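You operate a simulated robot arm through the tools that you are given. There is no shell and no other tool. Be economical: measure what you need, move in short steps, check, and stop when the job is done.

You are at the controls of a simulated two-armed robot. One attempt, no reset.

## Task
Pick up the filter core labelled "High water" from the top of the steel bench with one hand, pass it to the other hand and put it on the upper shelf under the steel bench. Set down upright: filter core.
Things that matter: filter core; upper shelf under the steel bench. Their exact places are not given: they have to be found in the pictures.

The check looks at the end state, three seconds after you hand in, the way a careful person would. Anything else that was tipped, shoved, dropped, spilled or broken makes it a failure.

## Robot
Two 6-joint arms with two-finger parallel grippers on one trunk, on a base that drives. Base frame: it is fixed to the floor where the robot stands at the start and does not move with it; the origin is under the middle of the robot, x ahead of it, y to its left, z up; the surface under the hand at the start is at about z = 0.86. Units: m, degrees, N and s.
The left shoulder is at the start at [0.28, 0.185, 1.03], the right one opposite. With the tool pointing down near the work surface each hand reaches from about 0.56 to 0.94 m from the robot's upright axis, wherever it stands, measured 20 degrees to its own side. Places, roughly: upper shelf under the steel bench [0.7, 0.2, 0.5]. Payload 1.57 kg a hand.
The TCP of each hand is the grasp point between the finger pads, 0.03 m short of the fingertips. In the tool frame z runs along the fingers and y along their closing line. The gripper opens to 0.08 m. The fingers are 0.017 m wide and 0.012 m thick; the gripper's body (0.04 by 0.082 m) begins 0.08 m behind the TCP.
Orientation is that of the tool frame in the base frame, as [roll, pitch, yaw] about the fixed x, y, z axes, in that order (R = Rz(yaw) Ry(pitch) Rx(roll)). With the fingers straight down and closing along the base's y, the tool's x points along the base's -x, its y along +y and its z along -z.

## Interface
- The arms move only by the tool nudge_tool. It takes "left_motion", "right_motion" or both (then of equal length, played together; a hand with none holds still); each is a list of rows, each a list of 3 entries, a list of its own where there are three numbers: the shift along the base's x, y, z in units of 25 mm (1.0 is 25 mm), then the turn, a rotation vector about the base's x, y, z in units of 6 degrees (1.0 is 6 degrees), then the gripper command, from -1 (fully open) to 1 (shut), values between in proportion. In form: [[[tx, ty, tz], [rx, ry, rz], jaw], ...]. A call has 1 to 12 rows; each row shifts and turns the commanded pose from where the row before left it. A call with a number of a shift or a turn outside -1 to 1 is refused whole. Each row takes 0.2 s and may step no farther than 0.05 m and 8.6 degrees from the row before; otherwise, or with a gripper value out of range, the whole call is refused. Where a pose cannot be reached the arm comes as near as it can. A force on the tool above 40 N (or 10 N above the force at the start of the call, whichever is more), or a blocked arm, ends the call early, and 0.2 s more pass. The fingers move at their own pace (about 0.153 m/s each) and stop on an object; they squeeze with about 39 N. The grip force told is the motor's: it shows also when the fingers shut on nothing. Time passes only in rows, and 0.2 s behind the last, so rows that do not move let the fingers close. The reply holds the time, the measured pose of the TCP, the force on the tool along the base axes, the opening and the grip force, in the units named above and with some noise, with the torque about the TCP (base axes, N m) and any sound that the robot's microphone picked up.
- Cameras (640 x 400 px; columns grow to the right, rows downward): "scene" is now at [0.236, -0.0138, 1.464]; the picture's right is [-0.19, -0.98, 0.00], its down [-0.77, 0.15, -0.62] and it looks along [0.61, -0.12, -0.78] (base axes); focal length 265 px, centre (320, 200). "left" rides on the left gripper at [0.072, 0.007, -0.122] in its tool frame; the picture's right is [-0.09, 1.00, 0.00], its down [-0.84, -0.08, -0.54] and it looks along [-0.54, -0.05, 0.84] (tool axes); focal length 238 px, centre (320, 200). "right" rides on the right gripper at [0.072, -0.007, -0.122] in its tool frame; the picture's right is [0.09, 1.00, 0.00], its down [-0.84, 0.08, -0.54] and it looks along [-0.54, 0.05, 0.84] (tool axes); focal length 238 px, centre (320, 200).
- snapshot(camera): a new picture of that camera. It takes no simulated time.
- slide_trunk(by): slides the trunk up (or, below 0, down) by that many m; the arms and the scene camera ride with it, the base frame stays. It gives what a move gives, with no picture.
- steer(legs): drives the robot by 1 to 6 legs, each [ahead, turn to the left] in m and degrees, along the robot's own axes; the way and the turn of a leg run together, so that a leg with both is an arc; at most 1.5 m and 180 degrees a leg. The arms and the cameras ride along, it lands a little off, and it stops where it bumps. It gives what a move gives.
- aim_head(pan, tilt): turns the head with the scene camera to pan (to the left, within 86 degrees either way) and tilt (down, from -29 to 69), counted from straight ahead of the robot. It gives what a move gives.
- pixel_to_xyz(camera, pixels): for up to 12 pixels [column, row] of the newest picture of that camera ("zoom" is the newest enlarged one), the place [x, y, z] in the base frame of the surface seen there, good to about 0.002 m. It takes no simulated time.
- inspect(camera, box): a new picture of the part [left, top, right, bottom] of that camera's present view, enlarged. It takes no simulated time.
- hand_in(): hands the job in; it is judged then, once.

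Work in short steps. Measure before you move; look again where a grasp or a placing could have gone wrong, and mend it. You have 80 turns and 78 pictures in all, those below and enlarged ones among them. Open the grippers and draw the arms clear of the work before you hand the job in, unless the task says otherwise; then end with one line.

The tools are called as name(argument=value, ...) on one line, values as JSON. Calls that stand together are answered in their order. nudge_tool: Moves the arms, as the interface text tells. Its arguments: {"type":"object","properties":{"left_motion":{"type":"array","items":{"type":"array"}},"right_motion":{"type":"array","items":{"type":"array"}}},"required":[]} The other tools are called the same way: slide_trunk (by) slides the trunk up or down; steer (legs) drives the base; aim_head (pan, tilt) turns the head that bears the scene camera; snapshot (camera) takes a picture; pixel_to_xyz (camera, pixels) gives the place of the surface under pixels of a picture; inspect (camera, box) takes an enlarged picture of a part of a camera's view; hand_in () hands the job in.

At the start:

```text
t: 0.0
left_position: [0.572, 0.2058, 1.1437]
left_tcp_rot: [180.0, 0.1, -180.0]
left_wrist_force: [-0.3, 0.1, 0.4]
left_moment: [0.01, 0.01, -0.02]
left_grip_width: 0.08
left_grasp_force: 0.1
right_position: [0.4889, -0.3414, 1.1772]
right_tcp_rot: [180.0, 0.0, 180.0]
right_wrist_force: [0.5, -0.3, 0.2]
right_moment: [-0.04, 0.02, 0.01]
right_grip_width: 0.0798
right_grasp_force: 0.1
trunk travel left (down, up): [-0.725, 0.265]
robot x, y, heading: [0.0022, -0.0002, -0.1]
head pan, tilt: [-11.1, 51.6]
```

scene: 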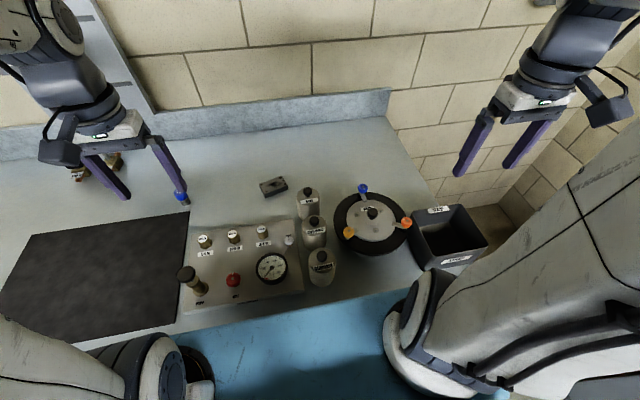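
right: 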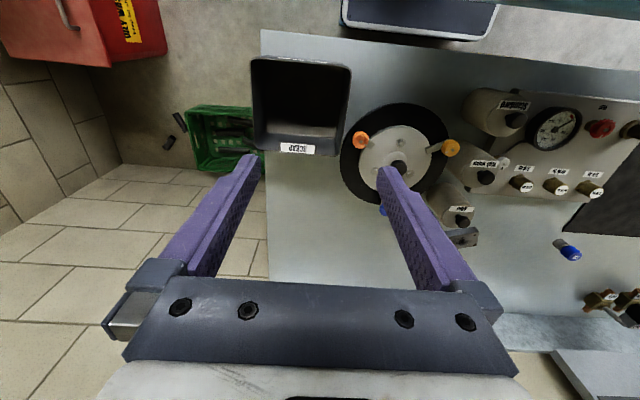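
left: 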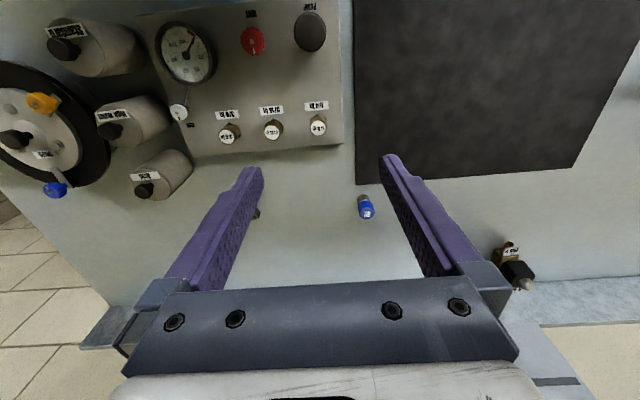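

The three cores stand at about (308,200), (314,230), (321,265) in the scene picture; I enlarge to read the labels and take positions.

inspect(camera="scene", box=[260, 170, 380, 300])

inspect(camera="left", box=[0, 0, 240, 220])

```text
3.08 times, centred on (320, 235) of scene
```

zoom: 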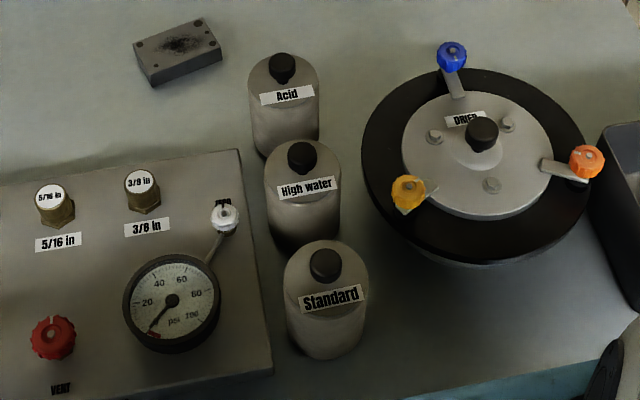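

```text
1.82 times, centred on (120, 110) of left
```

zoom: 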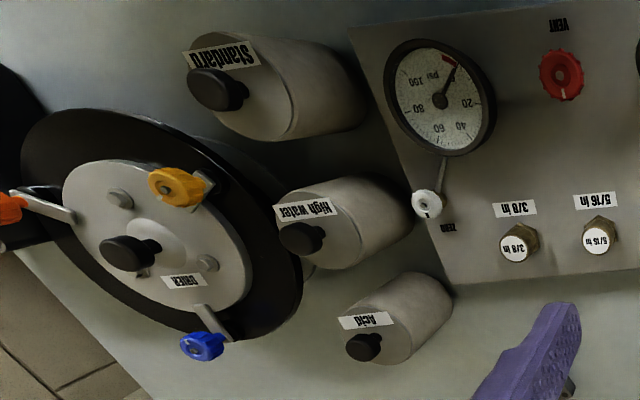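

"High water" is the middle core. I measure it and its neighbours.

pixel_to_xyz(camera="scene", pixels=[[314, 218], [314, 221], [305, 223], [323, 223], [315, 246], [307, 190], [308, 213], [322, 255], [322, 280], [290, 240], [340, 210], [372, 212]])

pixel_to_xyz(camera="left", pixels=[[112, 131], [109, 107], [115, 148], [130, 95], [135, 147], [150, 100], [145, 190], [65, 49], [100, 120], [95, 85], [110, 165], [250, 120]])

aim_head(pan=0, tilt=69)

snapshot(camera="scene")

```text
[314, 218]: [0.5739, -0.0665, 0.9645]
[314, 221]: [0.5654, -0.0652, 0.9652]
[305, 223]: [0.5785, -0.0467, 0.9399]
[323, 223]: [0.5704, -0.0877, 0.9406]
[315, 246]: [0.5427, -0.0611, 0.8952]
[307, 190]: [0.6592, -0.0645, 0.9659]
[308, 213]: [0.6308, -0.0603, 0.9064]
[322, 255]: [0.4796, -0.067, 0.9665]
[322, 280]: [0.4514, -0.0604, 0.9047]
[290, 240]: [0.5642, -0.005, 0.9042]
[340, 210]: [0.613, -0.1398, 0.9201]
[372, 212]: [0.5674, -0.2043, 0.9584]
```

```text
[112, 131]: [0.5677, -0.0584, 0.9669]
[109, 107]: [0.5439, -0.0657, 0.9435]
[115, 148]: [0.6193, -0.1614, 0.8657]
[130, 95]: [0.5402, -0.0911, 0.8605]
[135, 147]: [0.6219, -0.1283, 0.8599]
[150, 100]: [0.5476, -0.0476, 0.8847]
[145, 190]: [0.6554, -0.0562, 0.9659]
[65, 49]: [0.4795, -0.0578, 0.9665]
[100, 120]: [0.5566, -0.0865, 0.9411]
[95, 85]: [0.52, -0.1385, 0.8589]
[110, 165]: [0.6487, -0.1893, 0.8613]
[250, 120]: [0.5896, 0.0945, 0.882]
```

```text
t: 0.8
left_position: [0.5743, 0.2063, 1.1437]
left_tcp_rot: [-180.0, 0.0, 179.9]
left_wrist_force: [-0.3, 0.2, 0.2]
left_moment: [-0.02, 0.01, -0.01]
left_grip_width: 0.0798
left_grasp_force: 0.0
right_position: [0.4885, -0.3407, 1.176]
right_tcp_rot: [-179.9, 0.0, -180.0]
right_wrist_force: [-0.2, -0.1, 0.3]
right_moment: [0.02, -0.01, -0.01]
right_grip_width: 0.08
right_grasp_force: 0.0
trunk travel left (down, up): [-0.725, 0.265]
robot x, y, heading: [0.0034, -0.0003, -0.0]
head pan, tilt: [0.0, 68.8]
```

```text
72 pictures are left
```

scene: 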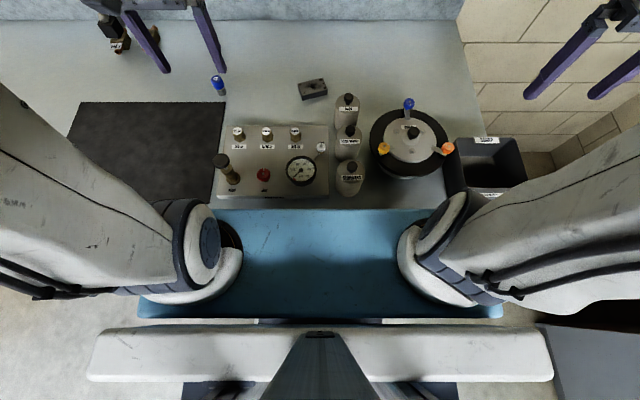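

The core centre is about (0.565,-0.065), its top 0.966, the bench 0.86. Now I measure the blue area and bench edge, and gaps round the core.

pixel_to_xyz(camera="scene", pixels=[[300, 250], [300, 300], [300, 212], [300, 206], [320, 321], [200, 305], [329, 145], [325, 145], [364, 150], [336, 150], [360, 140], [348, 130]])

inspect(camera="scene", box=[290, 80, 410, 210])

```text
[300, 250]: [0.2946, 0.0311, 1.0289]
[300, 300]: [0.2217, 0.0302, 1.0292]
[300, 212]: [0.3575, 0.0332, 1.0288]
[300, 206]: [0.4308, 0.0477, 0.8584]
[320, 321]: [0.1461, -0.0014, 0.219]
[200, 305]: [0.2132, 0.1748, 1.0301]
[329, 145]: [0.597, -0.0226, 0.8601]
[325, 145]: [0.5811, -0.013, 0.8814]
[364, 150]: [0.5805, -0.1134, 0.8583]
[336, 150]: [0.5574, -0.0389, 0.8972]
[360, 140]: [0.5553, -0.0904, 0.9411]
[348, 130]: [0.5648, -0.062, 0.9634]
```

```text
3.08 times, centred on (350, 145) of scene
```

zoom: 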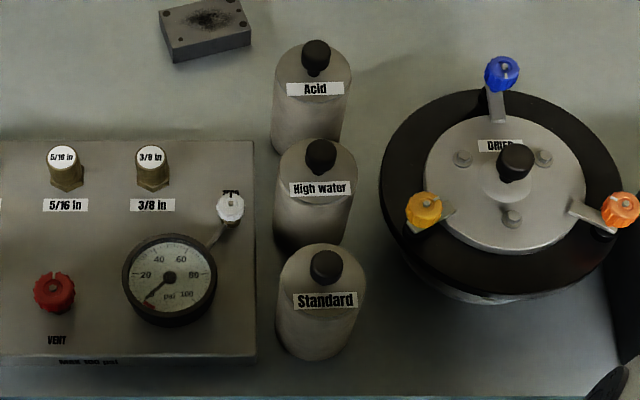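

I need to see the shelf and whether there's room behind, so I look to both sides.

aim_head(pan=86, tilt=35)

snapshot(camera="scene")

aim_head(pan=-86, tilt=35)

snapshot(camera="scene")

```text
t: 2.4
left_position: [0.573, 0.2055, 1.144]
left_tcp_rot: [179.9, 0.0, 180.0]
left_wrist_force: [-0.1, 0.6, 0.4]
left_moment: [-0.01, -0.04, -0.01]
left_grip_width: 0.0802
left_grasp_force: 0.0
right_position: [0.49, -0.3407, 1.1764]
right_tcp_rot: [-180.0, 0.0, 180.0]
right_wrist_force: [-0.1, -0.1, 0.4]
right_moment: [-0.03, -0.02, 0.02]
right_grip_width: 0.08
right_grasp_force: 0.1
trunk travel left (down, up): [-0.725, 0.265]
robot x, y, heading: [0.0015, 0.0, -0.0]
head pan, tilt: [85.9, 35.0]
```

```text
70 pictures are left
```

scene: 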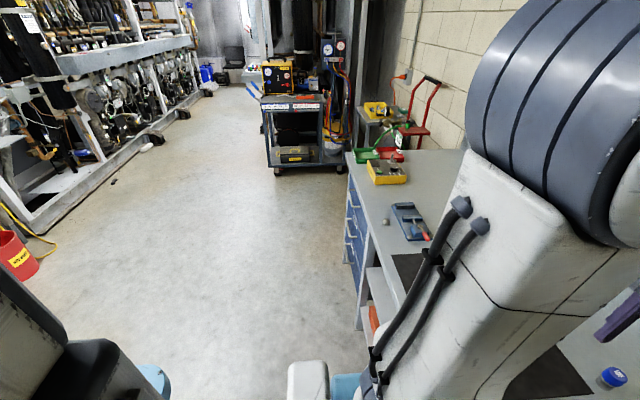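

```text
t: 5.0
left_position: [0.5733, 0.2055, 1.1437]
left_tcp_rot: [-180.0, 0.1, -180.0]
left_wrist_force: [0.2, -0.1, -0.2]
left_moment: [-0.02, -0.01, 0.0]
left_grip_width: 0.0802
left_grasp_force: 0.0
right_position: [0.4899, -0.3419, 1.1766]
right_tcp_rot: [-180.0, 0.0, -180.0]
right_wrist_force: [-0.5, -0.2, 0.4]
right_moment: [0.0, -0.02, 0.02]
right_grip_width: 0.0798
right_grasp_force: 0.1
trunk travel left (down, up): [-0.725, 0.265]
robot x, y, heading: [0.0007, 0.0012, 0.0]
head pan, tilt: [-85.9, 35.0]
```

```text
69 pictures are left
```

scene: 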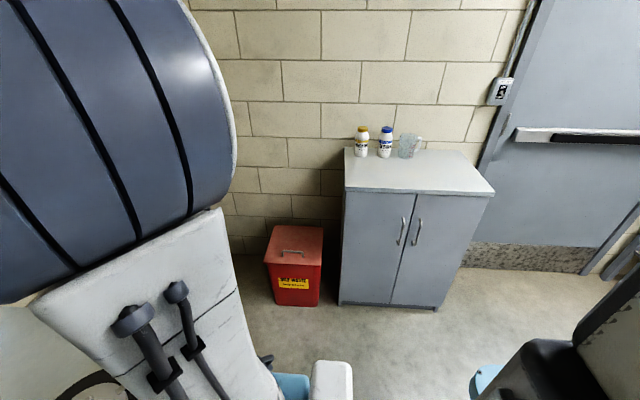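

The floor behind looks open, so I back off 0.7 m to see the shelf.

steer(legs=[[-0.7, 0]])

aim_head(pan=0, tilt=45)

slide_trunk(by=-0.35)

snapshot(camera="scene")

```text
t: 8.8
left_position: [-0.1306, 0.2064, 1.1436]
left_tcp_rot: [180.0, 0.1, -180.0]
left_wrist_force: [0.0, 0.5, -0.5]
left_moment: [0.02, 0.01, -0.03]
left_grip_width: 0.08
left_grasp_force: 0.0
right_position: [-0.2141, -0.34, 1.1765]
right_tcp_rot: [180.0, -0.1, 179.9]
right_wrist_force: [0.5, -0.2, -1.0]
right_moment: [-0.01, 0.01, 0.0]
right_grip_width: 0.08
right_grasp_force: 0.0
trunk travel left (down, up): [-0.725, 0.265]
robot x, y, heading: [-0.7026, 0.0035, 0.2]
head pan, tilt: [-85.9, 35.0]
```

```text
t: 10.4
left_position: [-0.1303, 0.2058, 1.1439]
left_tcp_rot: [179.9, 0.0, 180.0]
left_wrist_force: [0.1, 0.1, 0.4]
left_moment: [0.0, -0.03, -0.01]
left_grip_width: 0.08
left_grasp_force: 0.0
right_position: [-0.214, -0.3403, 1.1763]
right_tcp_rot: [180.0, 0.0, 180.0]
right_wrist_force: [-0.1, -0.7, 0.1]
right_moment: [0.02, -0.01, -0.02]
right_grip_width: 0.08
right_grasp_force: 0.1
trunk travel left (down, up): [-0.725, 0.265]
robot x, y, heading: [-0.7044, -0.0008, -0.1]
head pan, tilt: [0.0, 45.0]
```

```text
t: 13.9
left_position: [-0.1295, 0.2066, 0.7932]
left_tcp_rot: [180.0, 0.0, 180.0]
left_wrist_force: [0.1, 1.0, -0.1]
left_moment: [-0.01, -0.01, 0.01]
left_grip_width: 0.0801
left_grasp_force: 0.0
right_position: [-0.2146, -0.3408, 0.8274]
right_tcp_rot: [-179.9, 0.0, -180.0]
right_wrist_force: [0.6, 0.6, -0.2]
right_moment: [-0.02, 0.03, 0.03]
right_grip_width: 0.0801
right_grasp_force: 0.1
trunk travel left (down, up): [-0.375, 0.615]
robot x, y, heading: [-0.703, 0.003, 0.3]
head pan, tilt: [0.0, 45.0]
```

```text
68 pictures are left
```

scene: 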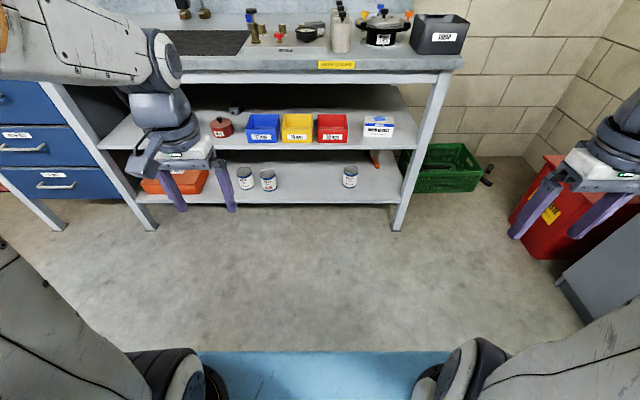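

The upper shelf holds a red pot, blue, yellow, red bins and a white box. I measure shelf heights and free spots.

pixel_to_xyz(camera="scene", pixels=[[300, 147], [300, 72], [300, 82], [222, 145], [215, 140], [350, 143], [355, 120], [395, 135], [365, 138], [262, 140], [345, 105], [235, 110]])

inspect(camera="scene", box=[130, 60, 450, 220])

```text
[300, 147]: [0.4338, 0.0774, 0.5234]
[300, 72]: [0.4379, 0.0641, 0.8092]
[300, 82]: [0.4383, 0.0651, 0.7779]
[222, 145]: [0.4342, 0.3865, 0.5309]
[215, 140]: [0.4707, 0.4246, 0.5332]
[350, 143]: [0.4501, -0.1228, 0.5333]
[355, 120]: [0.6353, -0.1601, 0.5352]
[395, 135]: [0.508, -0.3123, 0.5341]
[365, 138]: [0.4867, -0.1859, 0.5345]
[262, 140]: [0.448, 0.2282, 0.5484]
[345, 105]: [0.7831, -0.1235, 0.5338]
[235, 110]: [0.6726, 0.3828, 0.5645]
```

```text
2.00 times, centred on (290, 140) of scene
```

zoom: 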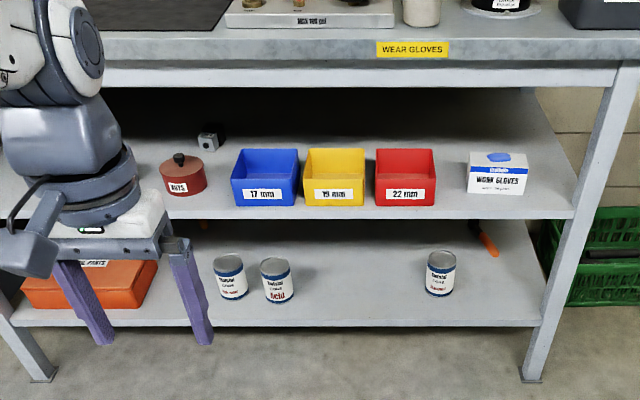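

Shelf top is z≈0.534, front edge x≈0.434, front beam underside ≈0.775. The bins are closely spaced, so the free spot is likely at the left (y>0.45), hidden by the left arm; I turn the left hand toward horizontal, raising it, to test the pose and uncover the view.

nudge_tool(left_motion=[[[0.6, 0, 0.8], [0, -1, 0], -1], [[0.6, 0, 0.8], [0, -1, 0], -1], [[0.6, 0, 0.8], [0, -1, 0], -1], [[0.6, 0, 0.8], [0, -1, 0], -1], [[0.6, 0, 0.8], [0, -1, 0], -1], [[0.6, 0, 0.8], [0, -1, 0], -1], [[0.6, 0, 0.8], [0, -1, 0], -1], [[0.6, 0, 0.8], [0, -1, 0], -1], [[0.6, 0, 0.8], [0, -1, 0], -1], [[0.6, 0, 0.8], [0, -1, 0], -1]])

snapshot(camera="scene")

```text
t: 16.1
left_position: [0.0213, 0.2048, 0.9955]
left_tcp_rot: [180.0, 60.1, -180.0]
left_wrist_force: [-0.7, -0.5, 0.1]
left_moment: [0.0, 0.01, 0.0]
left_grip_width: 0.08
left_grasp_force: 0.1
right_position: [-0.2148, -0.3415, 0.8272]
right_tcp_rot: [179.9, 0.0, 180.0]
right_wrist_force: [0.2, 0.0, 0.0]
right_moment: [0.04, 0.0, 0.01]
right_grip_width: 0.0801
right_grasp_force: 0.1
trunk travel left (down, up): [-0.375, 0.615]
robot x, y, heading: [-0.7033, -0.0005, -0.3]
head pan, tilt: [0.0, 45.0]
```

```text
66 pictures are left
```

scene: 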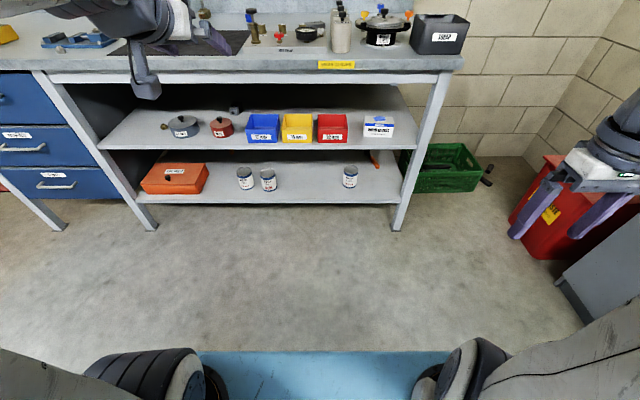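

A pan (184,127) with handle to the left; left of it (115–158, 140) is free. I measure that area and the obstacles.

inspect(camera="scene", box=[60, 60, 260, 185])

pixel_to_xyz(camera="scene", pixels=[[110, 143], [125, 143], [140, 143], [155, 143], [140, 130], [150, 118], [165, 127], [172, 132], [90, 130], [105, 148], [184, 136], [205, 115]])

```text
3.20 times, centred on (160, 122) of scene
```

zoom: 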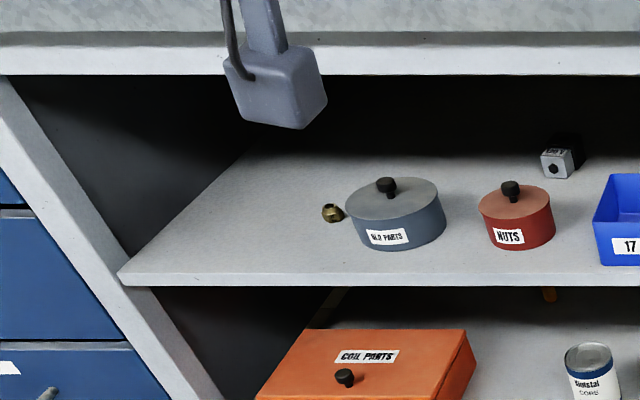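

```text
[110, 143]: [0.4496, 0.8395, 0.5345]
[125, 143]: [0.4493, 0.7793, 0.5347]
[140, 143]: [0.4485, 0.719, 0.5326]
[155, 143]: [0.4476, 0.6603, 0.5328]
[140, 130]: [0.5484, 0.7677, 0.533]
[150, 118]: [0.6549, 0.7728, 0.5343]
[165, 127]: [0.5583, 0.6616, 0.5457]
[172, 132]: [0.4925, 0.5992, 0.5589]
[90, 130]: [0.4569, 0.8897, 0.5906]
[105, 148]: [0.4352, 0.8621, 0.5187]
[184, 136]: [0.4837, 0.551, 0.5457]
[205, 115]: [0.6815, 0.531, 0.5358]
```

The target spot is around (0.50, 0.75, 0.534): free of pan, brass nut (0.558,0.66) and post (y≥0.86). Now I raise the trunk again and drive up for the pick.

slide_trunk(by=0.35)

steer(legs=[[0.57, 0]])

aim_head(pan=-5, tilt=55)

snapshot(camera="scene")

```text
t: 19.5
left_position: [0.0209, 0.2053, 1.345]
left_tcp_rot: [-180.0, 60.0, -179.9]
left_wrist_force: [-0.9, 0.2, -0.9]
left_moment: [-0.05, 0.03, 0.01]
left_grip_width: 0.08
left_grasp_force: 0.0
right_position: [-0.2137, -0.3411, 1.1769]
right_tcp_rot: [-180.0, 0.0, 180.0]
right_wrist_force: [-1.0, 0.1, -0.1]
right_moment: [0.0, -0.01, -0.01]
right_grip_width: 0.0799
right_grasp_force: 0.1
trunk travel left (down, up): [-0.725, 0.265]
robot x, y, heading: [-0.7028, 0.0024, 0.2]
head pan, tilt: [0.0, 45.0]
```

```text
t: 22.8
left_position: [0.5925, 0.2072, 1.3457]
left_tcp_rot: [-180.0, 60.0, -179.8]
left_wrist_force: [-0.5, -0.4, -0.8]
left_moment: [0.0, 0.0, -0.01]
left_grip_width: 0.0799
left_grasp_force: 0.1
right_position: [0.3586, -0.3397, 1.1773]
right_tcp_rot: [180.0, 0.0, -179.8]
right_wrist_force: [-0.4, -0.2, 0.1]
right_moment: [0.02, -0.01, 0.01]
right_grip_width: 0.0801
right_grasp_force: 0.1
trunk travel left (down, up): [-0.725, 0.265]
robot x, y, heading: [-0.1306, 0.0012, 0.2]
head pan, tilt: [0.0, 45.0]
```

```text
t: 23.5
left_position: [0.5934, 0.2066, 1.345]
left_tcp_rot: [179.9, 59.9, -180.0]
left_wrist_force: [-0.6, -0.1, 0.3]
left_moment: [-0.03, 0.01, -0.02]
left_grip_width: 0.08
left_grasp_force: 0.0
right_position: [0.3603, -0.3395, 1.177]
right_tcp_rot: [-179.9, 0.0, -179.9]
right_wrist_force: [0.2, 0.3, -0.7]
right_moment: [0.03, 0.0, -0.01]
right_grip_width: 0.08
right_grasp_force: 0.1
trunk travel left (down, up): [-0.725, 0.265]
robot x, y, heading: [-0.1299, -0.0005, -0.1]
head pan, tilt: [-5.0, 55.0]
```

```text
64 pictures are left
```

scene: 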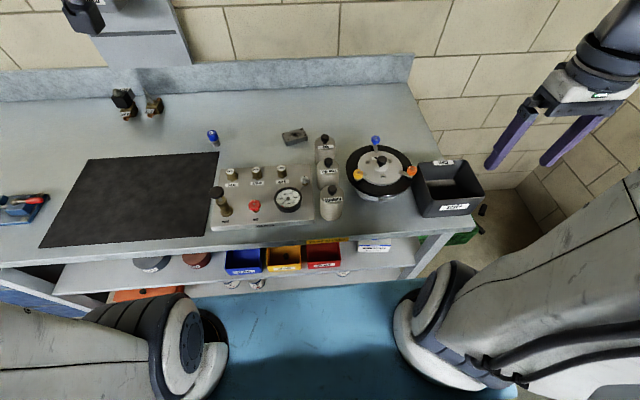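

Core unchanged at (327,170). I swing the right hand above it while turning it 90° so the fingers close along x, where gaps to the neighbours are the largest.

nudge_tool(right_motion=[[[0.687, 0.918, 0], [0, 0, 1], -1], [[0.687, 0.918, 0], [0, 0, 1], -1], [[0.687, 0.918, 0], [0, 0, 1], -1], [[0.687, 0.918, 0], [0, 0, 1], -1], [[0.687, 0.918, 0], [0, 0, 1], -1], [[0.687, 0.918, 0], [0, 0, 1], -1], [[0.687, 0.918, 0], [0, 0, 1], -1], [[0.687, 0.918, 0], [0, 0, 1], -1], [[0.687, 0.918, 0], [0, 0, 1], -1], [[0.687, 0.918, 0], [0, 0, 1], -1], [[0.687, 0.918, 0], [0, 0, 1], -1], [[0.687, 0.918, 0], [0, 0, 1], -1]])

nudge_tool(right_motion=[[[0, 0, 0], [0, 0, 1], -0.6], [[0, 0, -1], [0, 0, 1], -0.6], [[0, 0, -1], [0, 0, 1], -0.6]])

snapshot(camera="right")

snapshot(camera="scene")

```text
t: 26.1
left_position: [0.5935, 0.207, 1.3454]
left_tcp_rot: [-180.0, 60.1, -179.9]
left_wrist_force: [-0.5, -0.9, 0.3]
left_moment: [0.01, -0.01, 0.0]
left_grip_width: 0.08
left_grasp_force: 0.1
right_position: [0.5659, -0.0662, 1.1767]
right_tcp_rot: [180.0, 0.0, -107.9]
right_wrist_force: [0.0, 0.2, 0.5]
right_moment: [-0.03, -0.02, -0.03]
right_grip_width: 0.0798
right_grasp_force: 0.1
trunk travel left (down, up): [-0.725, 0.265]
robot x, y, heading: [-0.1294, 0.003, 0.0]
head pan, tilt: [-5.0, 55.0]
```

```text
t: 26.9
left_position: [0.5946, 0.2073, 1.3447]
left_tcp_rot: [-180.0, 60.0, -179.9]
left_wrist_force: [0.2, -0.4, -1.0]
left_moment: [-0.03, 0.0, -0.02]
left_grip_width: 0.0801
left_grasp_force: 0.1
right_position: [0.5664, -0.0646, 1.1277]
right_tcp_rot: [179.9, 0.0, -89.7]
right_wrist_force: [0.2, -0.1, 0.4]
right_moment: [-0.01, -0.03, -0.01]
right_grip_width: 0.0643
right_grasp_force: 0.1
trunk travel left (down, up): [-0.725, 0.265]
robot x, y, heading: [-0.1252, 0.0, 0.1]
head pan, tilt: [-5.0, 55.0]
```

```text
63 pictures are left
```

right: 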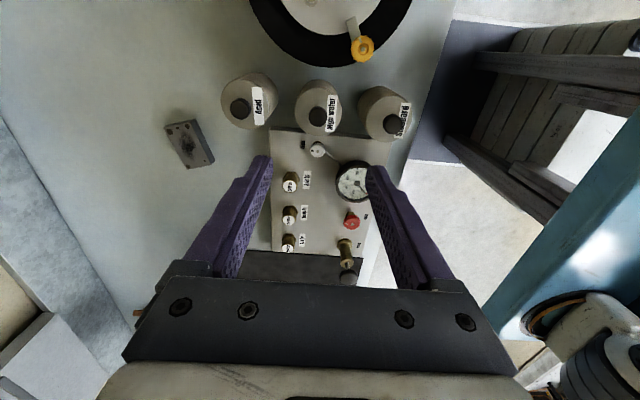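

```text
62 pictures are left
```

scene: 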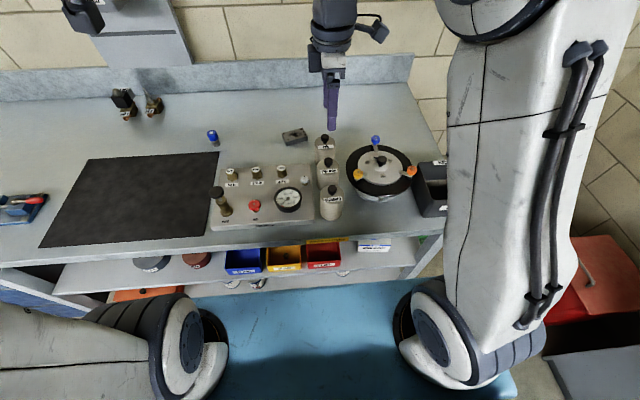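

I measure the core's knob (317,117), rim edges and neighbours from the hand camera.

pixel_to_xyz(camera="right", pixels=[[317, 113], [317, 120], [308, 117], [326, 117], [297, 112], [339, 112], [317, 130], [239, 108], [386, 124], [275, 103], [361, 112], [317, 145]])

inspect(camera="right", box=[210, 50, 430, 190])

```text
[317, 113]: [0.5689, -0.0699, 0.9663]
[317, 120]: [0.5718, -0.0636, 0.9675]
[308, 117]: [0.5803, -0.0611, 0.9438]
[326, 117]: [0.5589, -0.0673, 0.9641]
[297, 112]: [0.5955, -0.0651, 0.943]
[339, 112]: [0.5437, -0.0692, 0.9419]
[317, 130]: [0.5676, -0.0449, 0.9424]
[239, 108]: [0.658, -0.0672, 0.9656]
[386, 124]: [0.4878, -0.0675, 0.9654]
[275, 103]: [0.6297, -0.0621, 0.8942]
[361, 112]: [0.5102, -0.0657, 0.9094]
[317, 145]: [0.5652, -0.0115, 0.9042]
```

```text
2.86 times, centred on (320, 120) of right
```

zoom: 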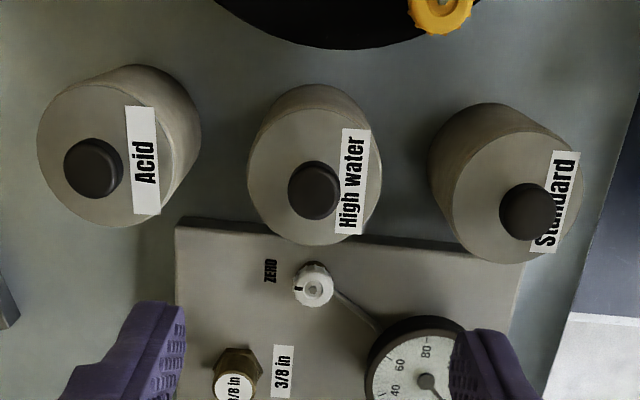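

Core centre (0.569,-0.066), diameter ≈0.051. I descend straight to TCP z≈0.94 with a 0.07 opening.

nudge_tool(right_motion=[[[0.1, -0.06, -1], [0, 0, 0], -0.75], [[0, 0, -1], [0, 0, 0], -0.75], [[0, 0, -1], [0, 0, 0], -0.75], [[0, 0, -1], [0, 0, 0], -0.75], [[0, 0, -1], [0, 0, 0], -0.75]])

snapshot(camera="right")

snapshot(camera="scene")

```text
t: 28.1
left_position: [0.594, 0.2076, 1.3445]
left_tcp_rot: [180.0, 60.1, -179.9]
left_wrist_force: [0.3, -0.1, 0.7]
left_moment: [0.01, -0.01, -0.02]
left_grip_width: 0.0799
left_grasp_force: 0.1
right_position: [0.5679, -0.0657, 1.001]
right_tcp_rot: [180.0, 0.0, -89.9]
right_wrist_force: [-0.1, -0.1, -0.3]
right_moment: [0.0, 0.04, 0.01]
right_grip_width: 0.07
right_grasp_force: 0.1
trunk travel left (down, up): [-0.725, 0.265]
robot x, y, heading: [-0.1286, 0.0023, 0.3]
head pan, tilt: [-5.0, 55.0]
```

```text
60 pictures are left
```

right: 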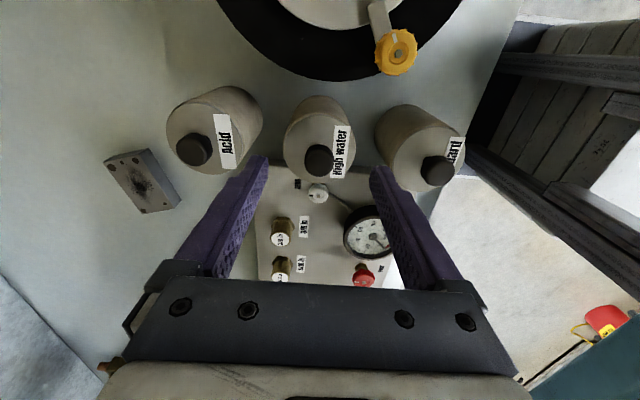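

```text
59 pictures are left
```

scene: 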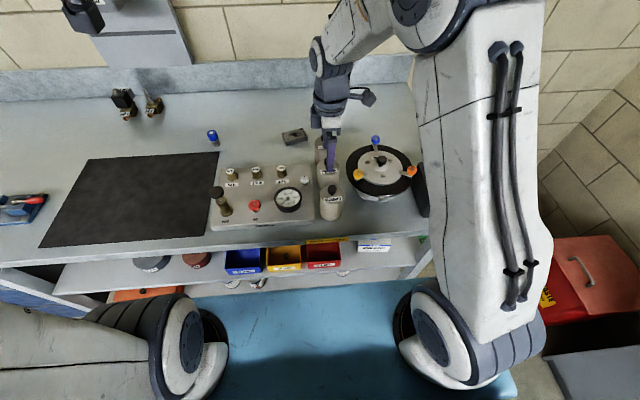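

Core (319,150) sits midway between the tips (260/378). I go down the last 61 mm and close.

nudge_tool(right_motion=[[[0, 0, -1], [0, 0, 0], -0.75], [[0, 0, -1], [0, 0, 0], -0.75], [[0, 0, -0.44], [0, 0, 0], -0.75], [[0, 0, 0], [0, 0, 0], -0.75]])

nudge_tool(right_motion=[[[0, 0, 0], [0, 0, 0], 0.5], [[0, 0, 0], [0, 0, 0], 1], [[0, 0, 0], [0, 0, 0], 1]])

snapshot(camera="right")

```text
t: 29.1
left_position: [0.5932, 0.2063, 1.3446]
left_tcp_rot: [179.9, 60.0, -180.0]
left_wrist_force: [0.0, -0.6, -0.9]
left_moment: [0.04, 0.0, 0.0]
left_grip_width: 0.0803
left_grasp_force: 0.2
right_position: [0.5686, -0.0658, 0.9405]
right_tcp_rot: [-180.0, 0.0, -89.8]
right_wrist_force: [0.9, -0.2, 0.3]
right_moment: [0.01, -0.04, -0.04]
right_grip_width: 0.0699
right_grasp_force: 0.0
trunk travel left (down, up): [-0.725, 0.265]
robot x, y, heading: [-0.1305, -0.0006, 0.0]
head pan, tilt: [-5.0, 55.0]
```

```text
t: 29.9
left_position: [0.593, 0.2075, 1.3445]
left_tcp_rot: [179.9, 59.9, 180.0]
left_wrist_force: [0.3, -0.4, 0.4]
left_moment: [0.01, -0.01, 0.03]
left_grip_width: 0.0801
left_grasp_force: 0.0
right_position: [0.5686, -0.0652, 0.9405]
right_tcp_rot: [180.0, 0.0, -89.9]
right_wrist_force: [0.6, -0.2, 0.3]
right_moment: [0.01, -0.13, 0.0]
right_grip_width: 0.0589
right_grasp_force: 38.9
trunk travel left (down, up): [-0.725, 0.265]
robot x, y, heading: [-0.1334, -0.0007, 0.4]
head pan, tilt: [-5.0, 55.0]
```

```text
58 pictures are left
```

right: 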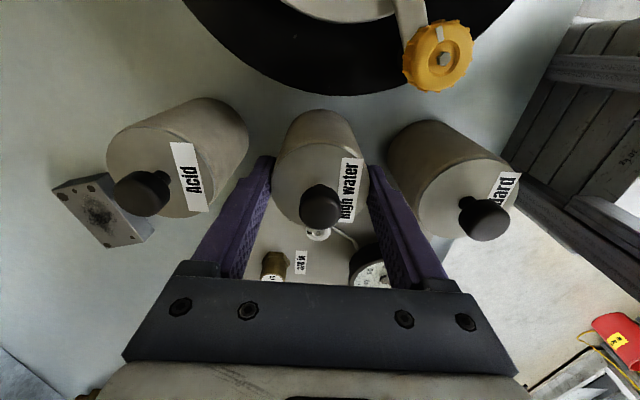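

Gripped (width 0.059, force 39 N). I lift straight up 0.24 m and look.

nudge_tool(right_motion=[[[0, 0, 0.5], [0, 0, 0], 1], [[0, 0, 1], [0, 0, 0], 1], [[0, 0, 1], [0, 0, 0], 1], [[0, 0, 1], [0, 0, 0], 1], [[0, 0, 1], [0, 0, 0], 1], [[0, 0, 1], [0, 0, 0], 1], [[0, 0, 1], [0, 0, 0], 1], [[0, 0, 1], [0, 0, 0], 1], [[0, 0, 1], [0, 0, 0], 1], [[0, 0, 1], [0, 0, 0], 1], [[0, 0, 0.2], [0, 0, 0], 1]])

snapshot(camera="scene")

```text
t: 32.3
left_position: [0.5936, 0.2073, 1.3446]
left_tcp_rot: [180.0, 60.0, -179.9]
left_wrist_force: [0.4, 0.7, -0.4]
left_moment: [0.02, -0.01, 0.02]
left_grip_width: 0.08
left_grasp_force: 0.1
right_position: [0.5688, -0.0666, 1.1842]
right_tcp_rot: [179.9, 0.0, -89.8]
right_wrist_force: [-0.6, -0.4, -3.2]
right_moment: [-0.02, -0.01, 0.02]
right_grip_width: 0.0589
right_grasp_force: 38.8
trunk travel left (down, up): [-0.725, 0.265]
robot x, y, heading: [-0.1323, 0.0028, 0.1]
head pan, tilt: [-5.0, 55.0]
```

```text
57 pictures are left
```

scene: 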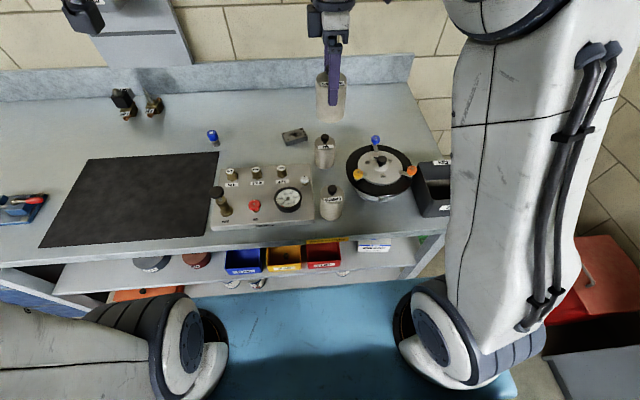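

Core held level; weight ≈0.3 kg. I bring the core to (0.62, 0.03) and the left hand to horizontal, behind and to the left.

nudge_tool(left_motion=[[[-1, 0, 0], [0, -1, 0], -1], [[-1, 0, 0], [0, -1, 0], -1], [[-1, 0, -0.8], [0, -1, 0], -1], [[-0.8, 0, -0.8], [0, -1, 0], -1], [[-0.5, 0, -1], [0, -1, 0], -1], [[-0.5, 0, -1], [0, 0, 0], -1], [[-0.5, 0, -1], [0, 0, 0], -1], [[0, 0, -1], [0, 0, 0], -1], [[0, 0, -1], [0, 0, 0], -1], [[0, 0, -1], [0, 0, 0], -1], [[0, 0, -0.95], [0, 0, 0], -1]], right_motion=[[[0.5, 0.5, 0], [0, 0, 0], 1], [[0.5, 0.5, 0], [0, 0, 0], 1], [[0.5, 0.5, 0], [0, 0, 0], 1], [[0.5, 0.5, 0], [0, 0, 0], 1], [[0, 0.5, 0], [0, 0, 0], 1], [[0, 0.5, 0], [0, 0, 0], 1], [[0, 0.5, 0], [0, 0, 0], 1], [[0, 0.5, 0], [0, 0, 0], 1], [[0, 0, 0], [0, 0, 0], 1], [[0, 0, 0], [0, 0, 0], 1], [[0, 0, 0], [0, 0, 0], 1]])

snapshot(camera="scene")

snapshot(camera="left")

```text
t: 34.7
left_position: [0.6058, 0.2171, 1.183]
left_tcp_rot: [-172.7, 84.7, -175.9]
left_wrist_force: [-0.3, 0.2, 0.2]
left_moment: [0.02, 0.03, -0.01]
left_grip_width: 0.0801
left_grasp_force: 0.0
left hand out of reach, approached as far as the arm can: row 1, 2, 3, 4, 6, 7, 8, 9, 10, 11
right_position: [0.619, 0.0334, 1.1832]
right_tcp_rot: [-180.0, 0.0, -89.9]
right_wrist_force: [-0.5, 0.2, -2.5]
right_moment: [0.0, 0.01, 0.01]
right_grip_width: 0.0591
right_grasp_force: 38.7
trunk travel left (down, up): [-0.725, 0.265]
robot x, y, heading: [-0.1287, -0.0008, 0.1]
head pan, tilt: [-5.0, 55.0]
```

```text
56 pictures are left
```

scene: 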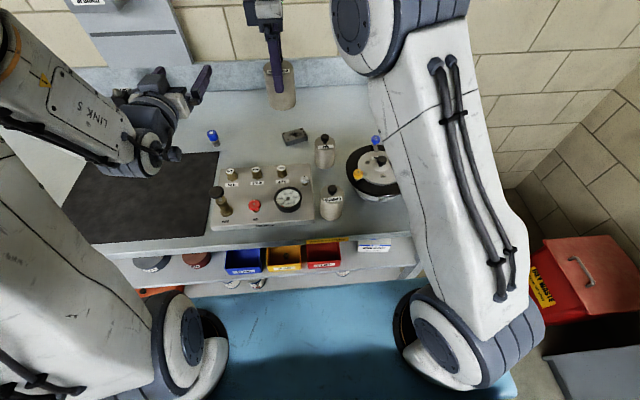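

```text
55 pictures are left
```

left: 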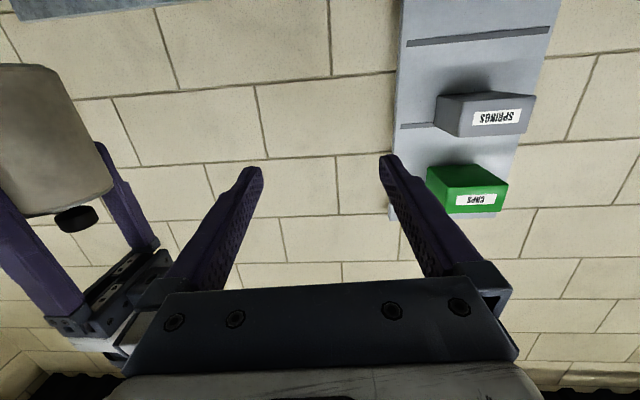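

Too close for a horizontal left hand, which needs more distance. I move the core ahead to x≈0.74 and advance the left hand, seeing how its pose tracks.

nudge_tool(left_motion=[[[1, 0, 0], [0, 0, 0], -1], [[1, 0, 0], [0, 0, 0], -1], [[0, 0, 0], [0, 0, 0], -1], [[0, 0, 0], [0, 0, 0], -1], [[0, 0, 0], [0, 0, 0], -1]], right_motion=[[[1, 0, 0], [0, 0, 0], 1], [[1, 0, 0], [0, 0, 0], 1], [[1, 0, 0], [0, 0, 0], 1], [[1, 0, 0], [0, 0, 0], 1], [[1, 0, 0], [0, 0, 0], 1]])

```text
t: 35.9
left_position: [0.6558, 0.2245, 1.1814]
left_tcp_rot: [-175.1, 84.8, -178.3]
left_wrist_force: [-0.2, -0.4, 0.1]
left_moment: [0.02, 0.03, 0.0]
left_grip_width: 0.08
left_grasp_force: 0.1
left hand out of reach, approached as far as the arm can: row 1, 2
right_position: [0.6861, 0.0099, 1.1565]
right_tcp_rot: [179.9, 0.1, -89.9]
right_wrist_force: [0.1, -0.1, -2.4]
right_moment: [-0.04, 0.01, -0.02]
right_grip_width: 0.0589
right_grasp_force: 39.3
right hand out of reach, approached as far as the arm can: row 2, 3, 4, 5
trunk travel left (down, up): [-0.725, 0.265]
robot x, y, heading: [-0.1303, 0.0034, 0.1]
head pan, tilt: [-5.0, 55.0]
```

Instead I let the left hand come in from the left, pointing to -y. I bring the core back to (0.60,-0.02) and turn the left hand about z.

nudge_tool(left_motion=[[[0, 0, 0], [0, -0.87, 0], -1], [[0, 0, 0], [0, 0, -1], -1], [[0, 0, 0], [0, 0, -1], -1], [[0, 0, 0], [0, 0, -1], -1], [[0, 0, 0], [0, 0, -1], -1], [[0, 0, 0], [0, 0, -1], -1], [[0, 0, 0], [0, 0, -1], -1], [[-0.3, 0, -0.3], [0, 0, -1], -1], [[-0.4, 0, -0.4], [0, 0, -1], -1], [[-0.5, 0, -0.4], [0, 0, -1], -1], [[-0.5, 0, -0.5], [0, 0, -1], -1], [[-0.5, 0, -0.5], [0, 0, -1], -1]], right_motion=[[[-0.5, -0.2, 0.2], [0, 0, 0], 1], [[-0.5, -0.2, 0.2], [0, 0, 0], 1], [[-0.5, -0.2, 0.2], [0, 0, 0], 1], [[-0.5, -0.2, 0.2], [0, 0, 0], 1], [[-0.5, -0.2, 0.2], [0, 0, 0], 1], [[-0.5, -0.2, 0.1], [0, 0, 0], 1], [[-0.44, 0, 0], [0, 0, 0], 1], [[0, 0, 0], [0, 0, 0], 1], [[0, 0, 0], [0, 0, 0], 1], [[0, 0, 0], [0, 0, 0], 1], [[0, 0, 0], [0, 0, 0], 1], [[0, 0, 0], [0, 0, 0], 1]])

snapshot(camera="scene")

```text
t: 38.5
left_position: [0.6019, 0.2316, 1.1331]
left_tcp_rot: [-38.1, 89.8, -107.1]
left_wrist_force: [0.6, 0.9, -0.7]
left_moment: [-0.01, 0.0, 0.01]
left_grip_width: 0.0798
left_grasp_force: 0.1
left hand out of reach, approached as far as the arm can: row 1
right_position: [0.6004, -0.0196, 1.1838]
right_tcp_rot: [-180.0, 0.0, -89.9]
right_wrist_force: [0.0, -0.3, -2.7]
right_moment: [0.02, -0.02, -0.01]
right_grip_width: 0.059
right_grasp_force: 39.2
trunk travel left (down, up): [-0.725, 0.265]
robot x, y, heading: [-0.1283, -0.0032, 0.1]
head pan, tilt: [-5.0, 55.0]
```

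```text
54 pictures are left
```

scene: 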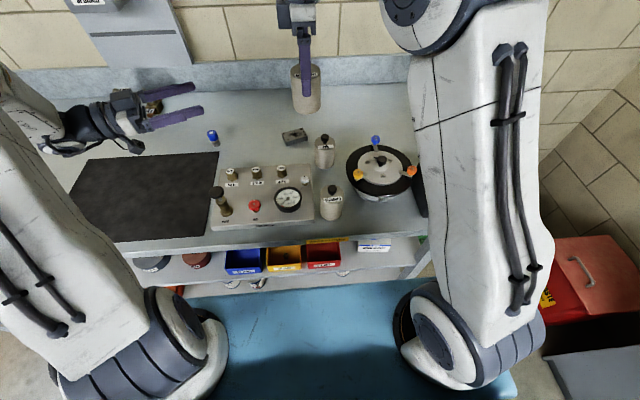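

Left hand is level, pointing 69° to the right. I move it to a stand-off 0.10 m from the core along its own axis and check.

nudge_tool(left_motion=[[[-0.25, -1, -0.02], [0, 0, 0], -1], [[-0.25, -1, -0.02], [0, 0, 0], -1], [[-0.25, -1, -0.02], [0, 0, 0], -1], [[-0.25, -1, -0.02], [0, 0, 0], -1], [[-0.25, -1, -0.02], [0, 0, 0], -1], [[-0.27, -1, -0.02], [0, 0, 0], -1], [[0, -0.3, 0], [0, 0, 0], -1]])

snapshot(camera="scene")

snapshot(camera="left")

```text
t: 40.1
left_position: [0.5636, 0.0734, 1.1308]
left_tcp_rot: [-43.4, 89.8, -112.2]
left_wrist_force: [1.4, -0.1, -0.7]
left_moment: [0.02, -0.03, -0.03]
left_grip_width: 0.0801
left_grasp_force: 0.0
right_position: [0.6, -0.0182, 1.184]
right_tcp_rot: [180.0, 0.0, -89.9]
right_wrist_force: [-0.5, -0.6, -3.0]
right_moment: [-0.05, 0.0, 0.01]
right_grip_width: 0.0591
right_grasp_force: 39.5
trunk travel left (down, up): [-0.725, 0.265]
robot x, y, heading: [-0.1333, -0.0019, -0.3]
head pan, tilt: [-5.0, 55.0]
```

```text
53 pictures are left
```

scene: 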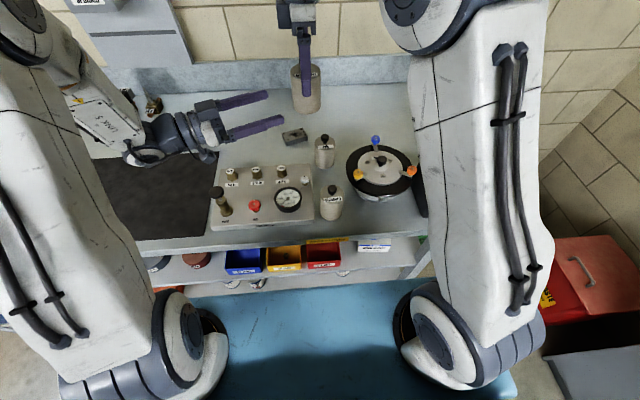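

```text
52 pictures are left
```

left: 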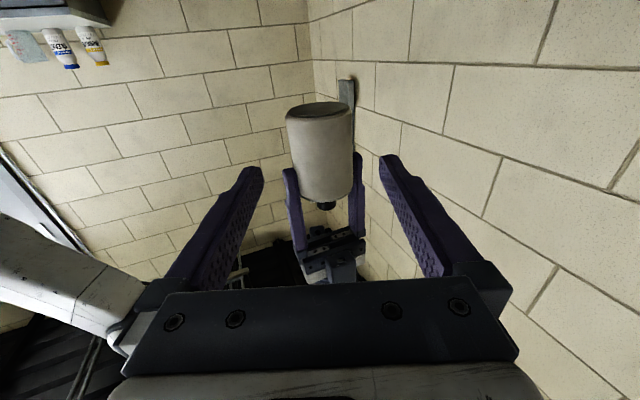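

The core (320,150, seen upside down from below) lies centred between the fingers. I check its bottom height before advancing.

pixel_to_xyz(camera="left", pixels=[[318, 108], [318, 125], [318, 150], [318, 180], [297, 150], [348, 150], [325, 205]])

nudge_tool(left_motion=[[[0.37, -0.93, 0], [0, 0, 0], -1], [[0.37, -0.93, 0], [0, 0, 0], -1]])

snapshot(camera="left")

inspect(camera="scene", box=[180, 0, 400, 160])

```text
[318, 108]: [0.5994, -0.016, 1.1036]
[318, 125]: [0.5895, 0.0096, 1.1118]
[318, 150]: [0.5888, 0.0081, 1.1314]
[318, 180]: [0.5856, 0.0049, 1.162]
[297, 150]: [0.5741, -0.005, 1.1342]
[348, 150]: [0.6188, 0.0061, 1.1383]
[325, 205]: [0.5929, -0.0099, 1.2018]
```

```text
t: 40.7
left_position: [0.582, 0.0261, 1.1313]
left_tcp_rot: [-39.9, 89.8, -108.7]
left_wrist_force: [-0.6, 0.6, 0.0]
left_moment: [-0.02, -0.06, 0.02]
left_grip_width: 0.08
left_grasp_force: 0.1
right_position: [0.6003, -0.0181, 1.1843]
right_tcp_rot: [179.9, -0.1, -90.0]
right_wrist_force: [1.5, 0.2, -2.4]
right_moment: [0.0, 0.01, -0.02]
right_grip_width: 0.0592
right_grasp_force: 39.2
trunk travel left (down, up): [-0.725, 0.265]
robot x, y, heading: [-0.1333, 0.0023, 0.1]
head pan, tilt: [-5.0, 55.0]
```

```text
51 pictures are left
```

left: 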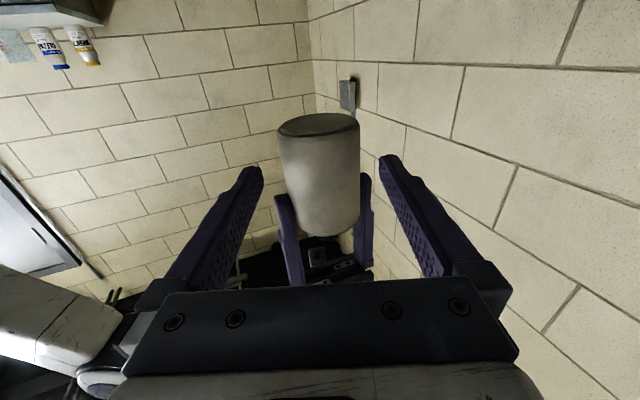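

```text
2.50 times, centred on (290, 80) of scene
```

zoom: 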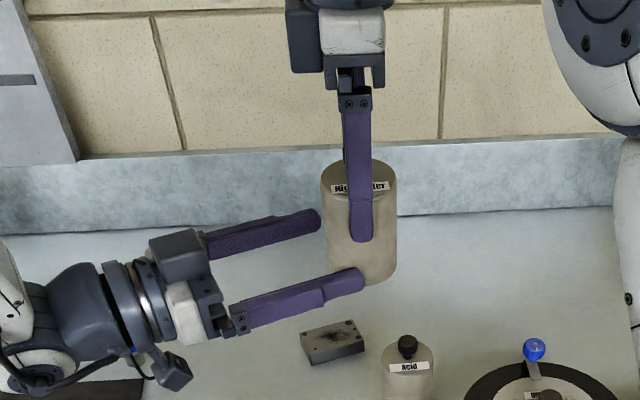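

Aligned, with the left fingers below the right fingertips. I advance the last 48 mm and close the left hand.

nudge_tool(left_motion=[[[0.36, -0.89, -0.02], [0, 0, 0], -1], [[0.36, -0.89, -0.02], [0, 0, 0], -1], [[0, 0, 0], [0, 0, 0], -1]])

snapshot(camera="left")

nudge_tool(left_motion=[[[0, 0, 0], [0, 0, 0], 0], [[0, 0, 0], [0, 0, 0], 1], [[0, 0, 0], [0, 0, 0], 1], [[0, 0, 0], [0, 0, 0], 1]])

snapshot(camera="left")

```text
t: 41.5
left_position: [0.6004, -0.0168, 1.1285]
left_tcp_rot: [-41.2, 89.8, -109.9]
left_wrist_force: [0.0, 0.4, 0.0]
left_moment: [0.01, -0.04, -0.02]
left_grip_width: 0.0802
left_grasp_force: 0.0
right_position: [0.6, -0.0197, 1.1836]
right_tcp_rot: [179.9, 0.0, -89.9]
right_wrist_force: [0.3, 0.8, -2.8]
right_moment: [0.0, -0.01, -0.01]
right_grip_width: 0.0593
right_grasp_force: 39.1
trunk travel left (down, up): [-0.725, 0.265]
robot x, y, heading: [-0.1318, -0.0006, 0.3]
head pan, tilt: [-5.0, 55.0]
```

```text
49 pictures are left
```

left: 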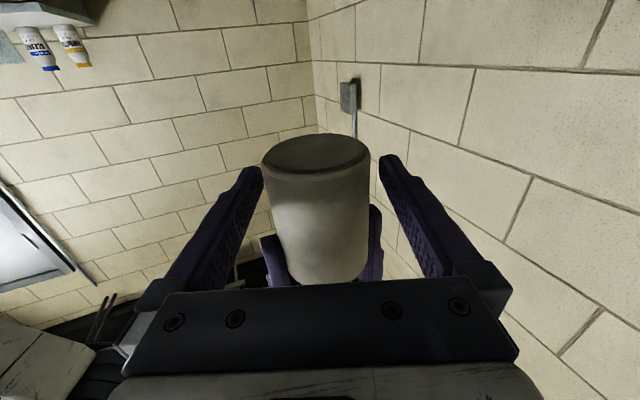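

```text
t: 42.5
left_position: [0.6003, -0.0175, 1.1284]
left_tcp_rot: [-30.6, 89.9, -99.5]
left_wrist_force: [-4.6, -2.0, -0.5]
left_moment: [0.16, -0.66, -0.03]
left_grip_width: 0.0589
left_grasp_force: 39.0
right_position: [0.5986, -0.0183, 1.1845]
right_tcp_rot: [179.9, 0.0, -89.9]
right_wrist_force: [5.4, 1.8, -2.0]
right_moment: [-0.03, 0.36, 0.01]
right_grip_width: 0.0591
right_grasp_force: 38.9
trunk travel left (down, up): [-0.725, 0.265]
robot x, y, heading: [-0.1311, 0.0016, 0.2]
head pan, tilt: [-5.0, 55.0]
```

```text
48 pictures are left
```

left: 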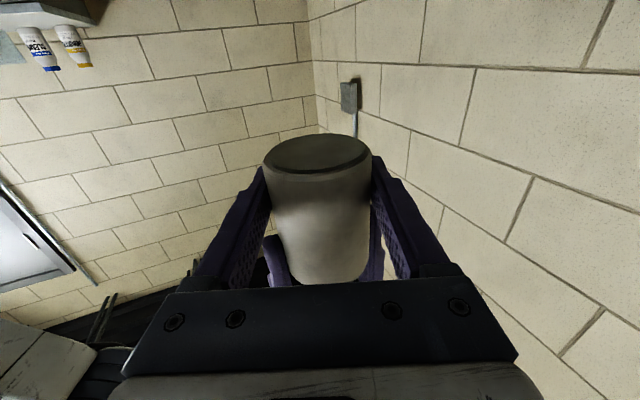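

Both hands hold it (left width 0.059, 39 N). I open the right hand and raise it straight.

nudge_tool(right_motion=[[[0, 0, 0], [0, 0, 0], -1], [[0, 0, 0], [0, 0, 0], -1], [[0, 0, 0.5], [0, 0, 0], -1], [[0, 0, 1], [0, 0, 0], -1], [[0, 0, 1], [0, 0, 0], -1], [[0, 0, 1], [0, 0, 0], -1], [[0, 0, 1], [0, 0, 0], -1]])

snapshot(camera="scene")

snapshot(camera="left")

```text
t: 44.1
left_position: [0.6002, -0.0179, 1.1295]
left_tcp_rot: [-44.9, 89.9, -113.7]
left_wrist_force: [-0.6, -0.2, -0.2]
left_moment: [0.01, -0.03, -0.03]
left_grip_width: 0.059
left_grasp_force: 38.5
right_position: [0.6016, -0.0176, 1.2965]
right_tcp_rot: [179.8, -0.1, -90.0]
right_wrist_force: [-0.2, -0.4, -0.8]
right_moment: [-0.01, 0.02, 0.02]
right_grip_width: 0.0799
right_grasp_force: 0.1
trunk travel left (down, up): [-0.725, 0.265]
robot x, y, heading: [-0.1286, 0.0007, 0.2]
head pan, tilt: [-5.0, 55.0]
```

```text
47 pictures are left
```

scene: 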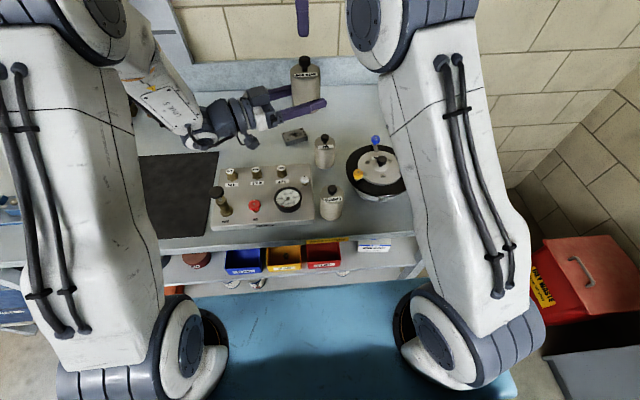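

```text
46 pictures are left
```

left: 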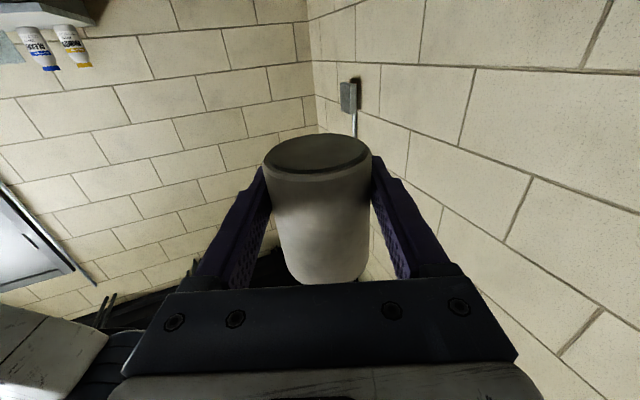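

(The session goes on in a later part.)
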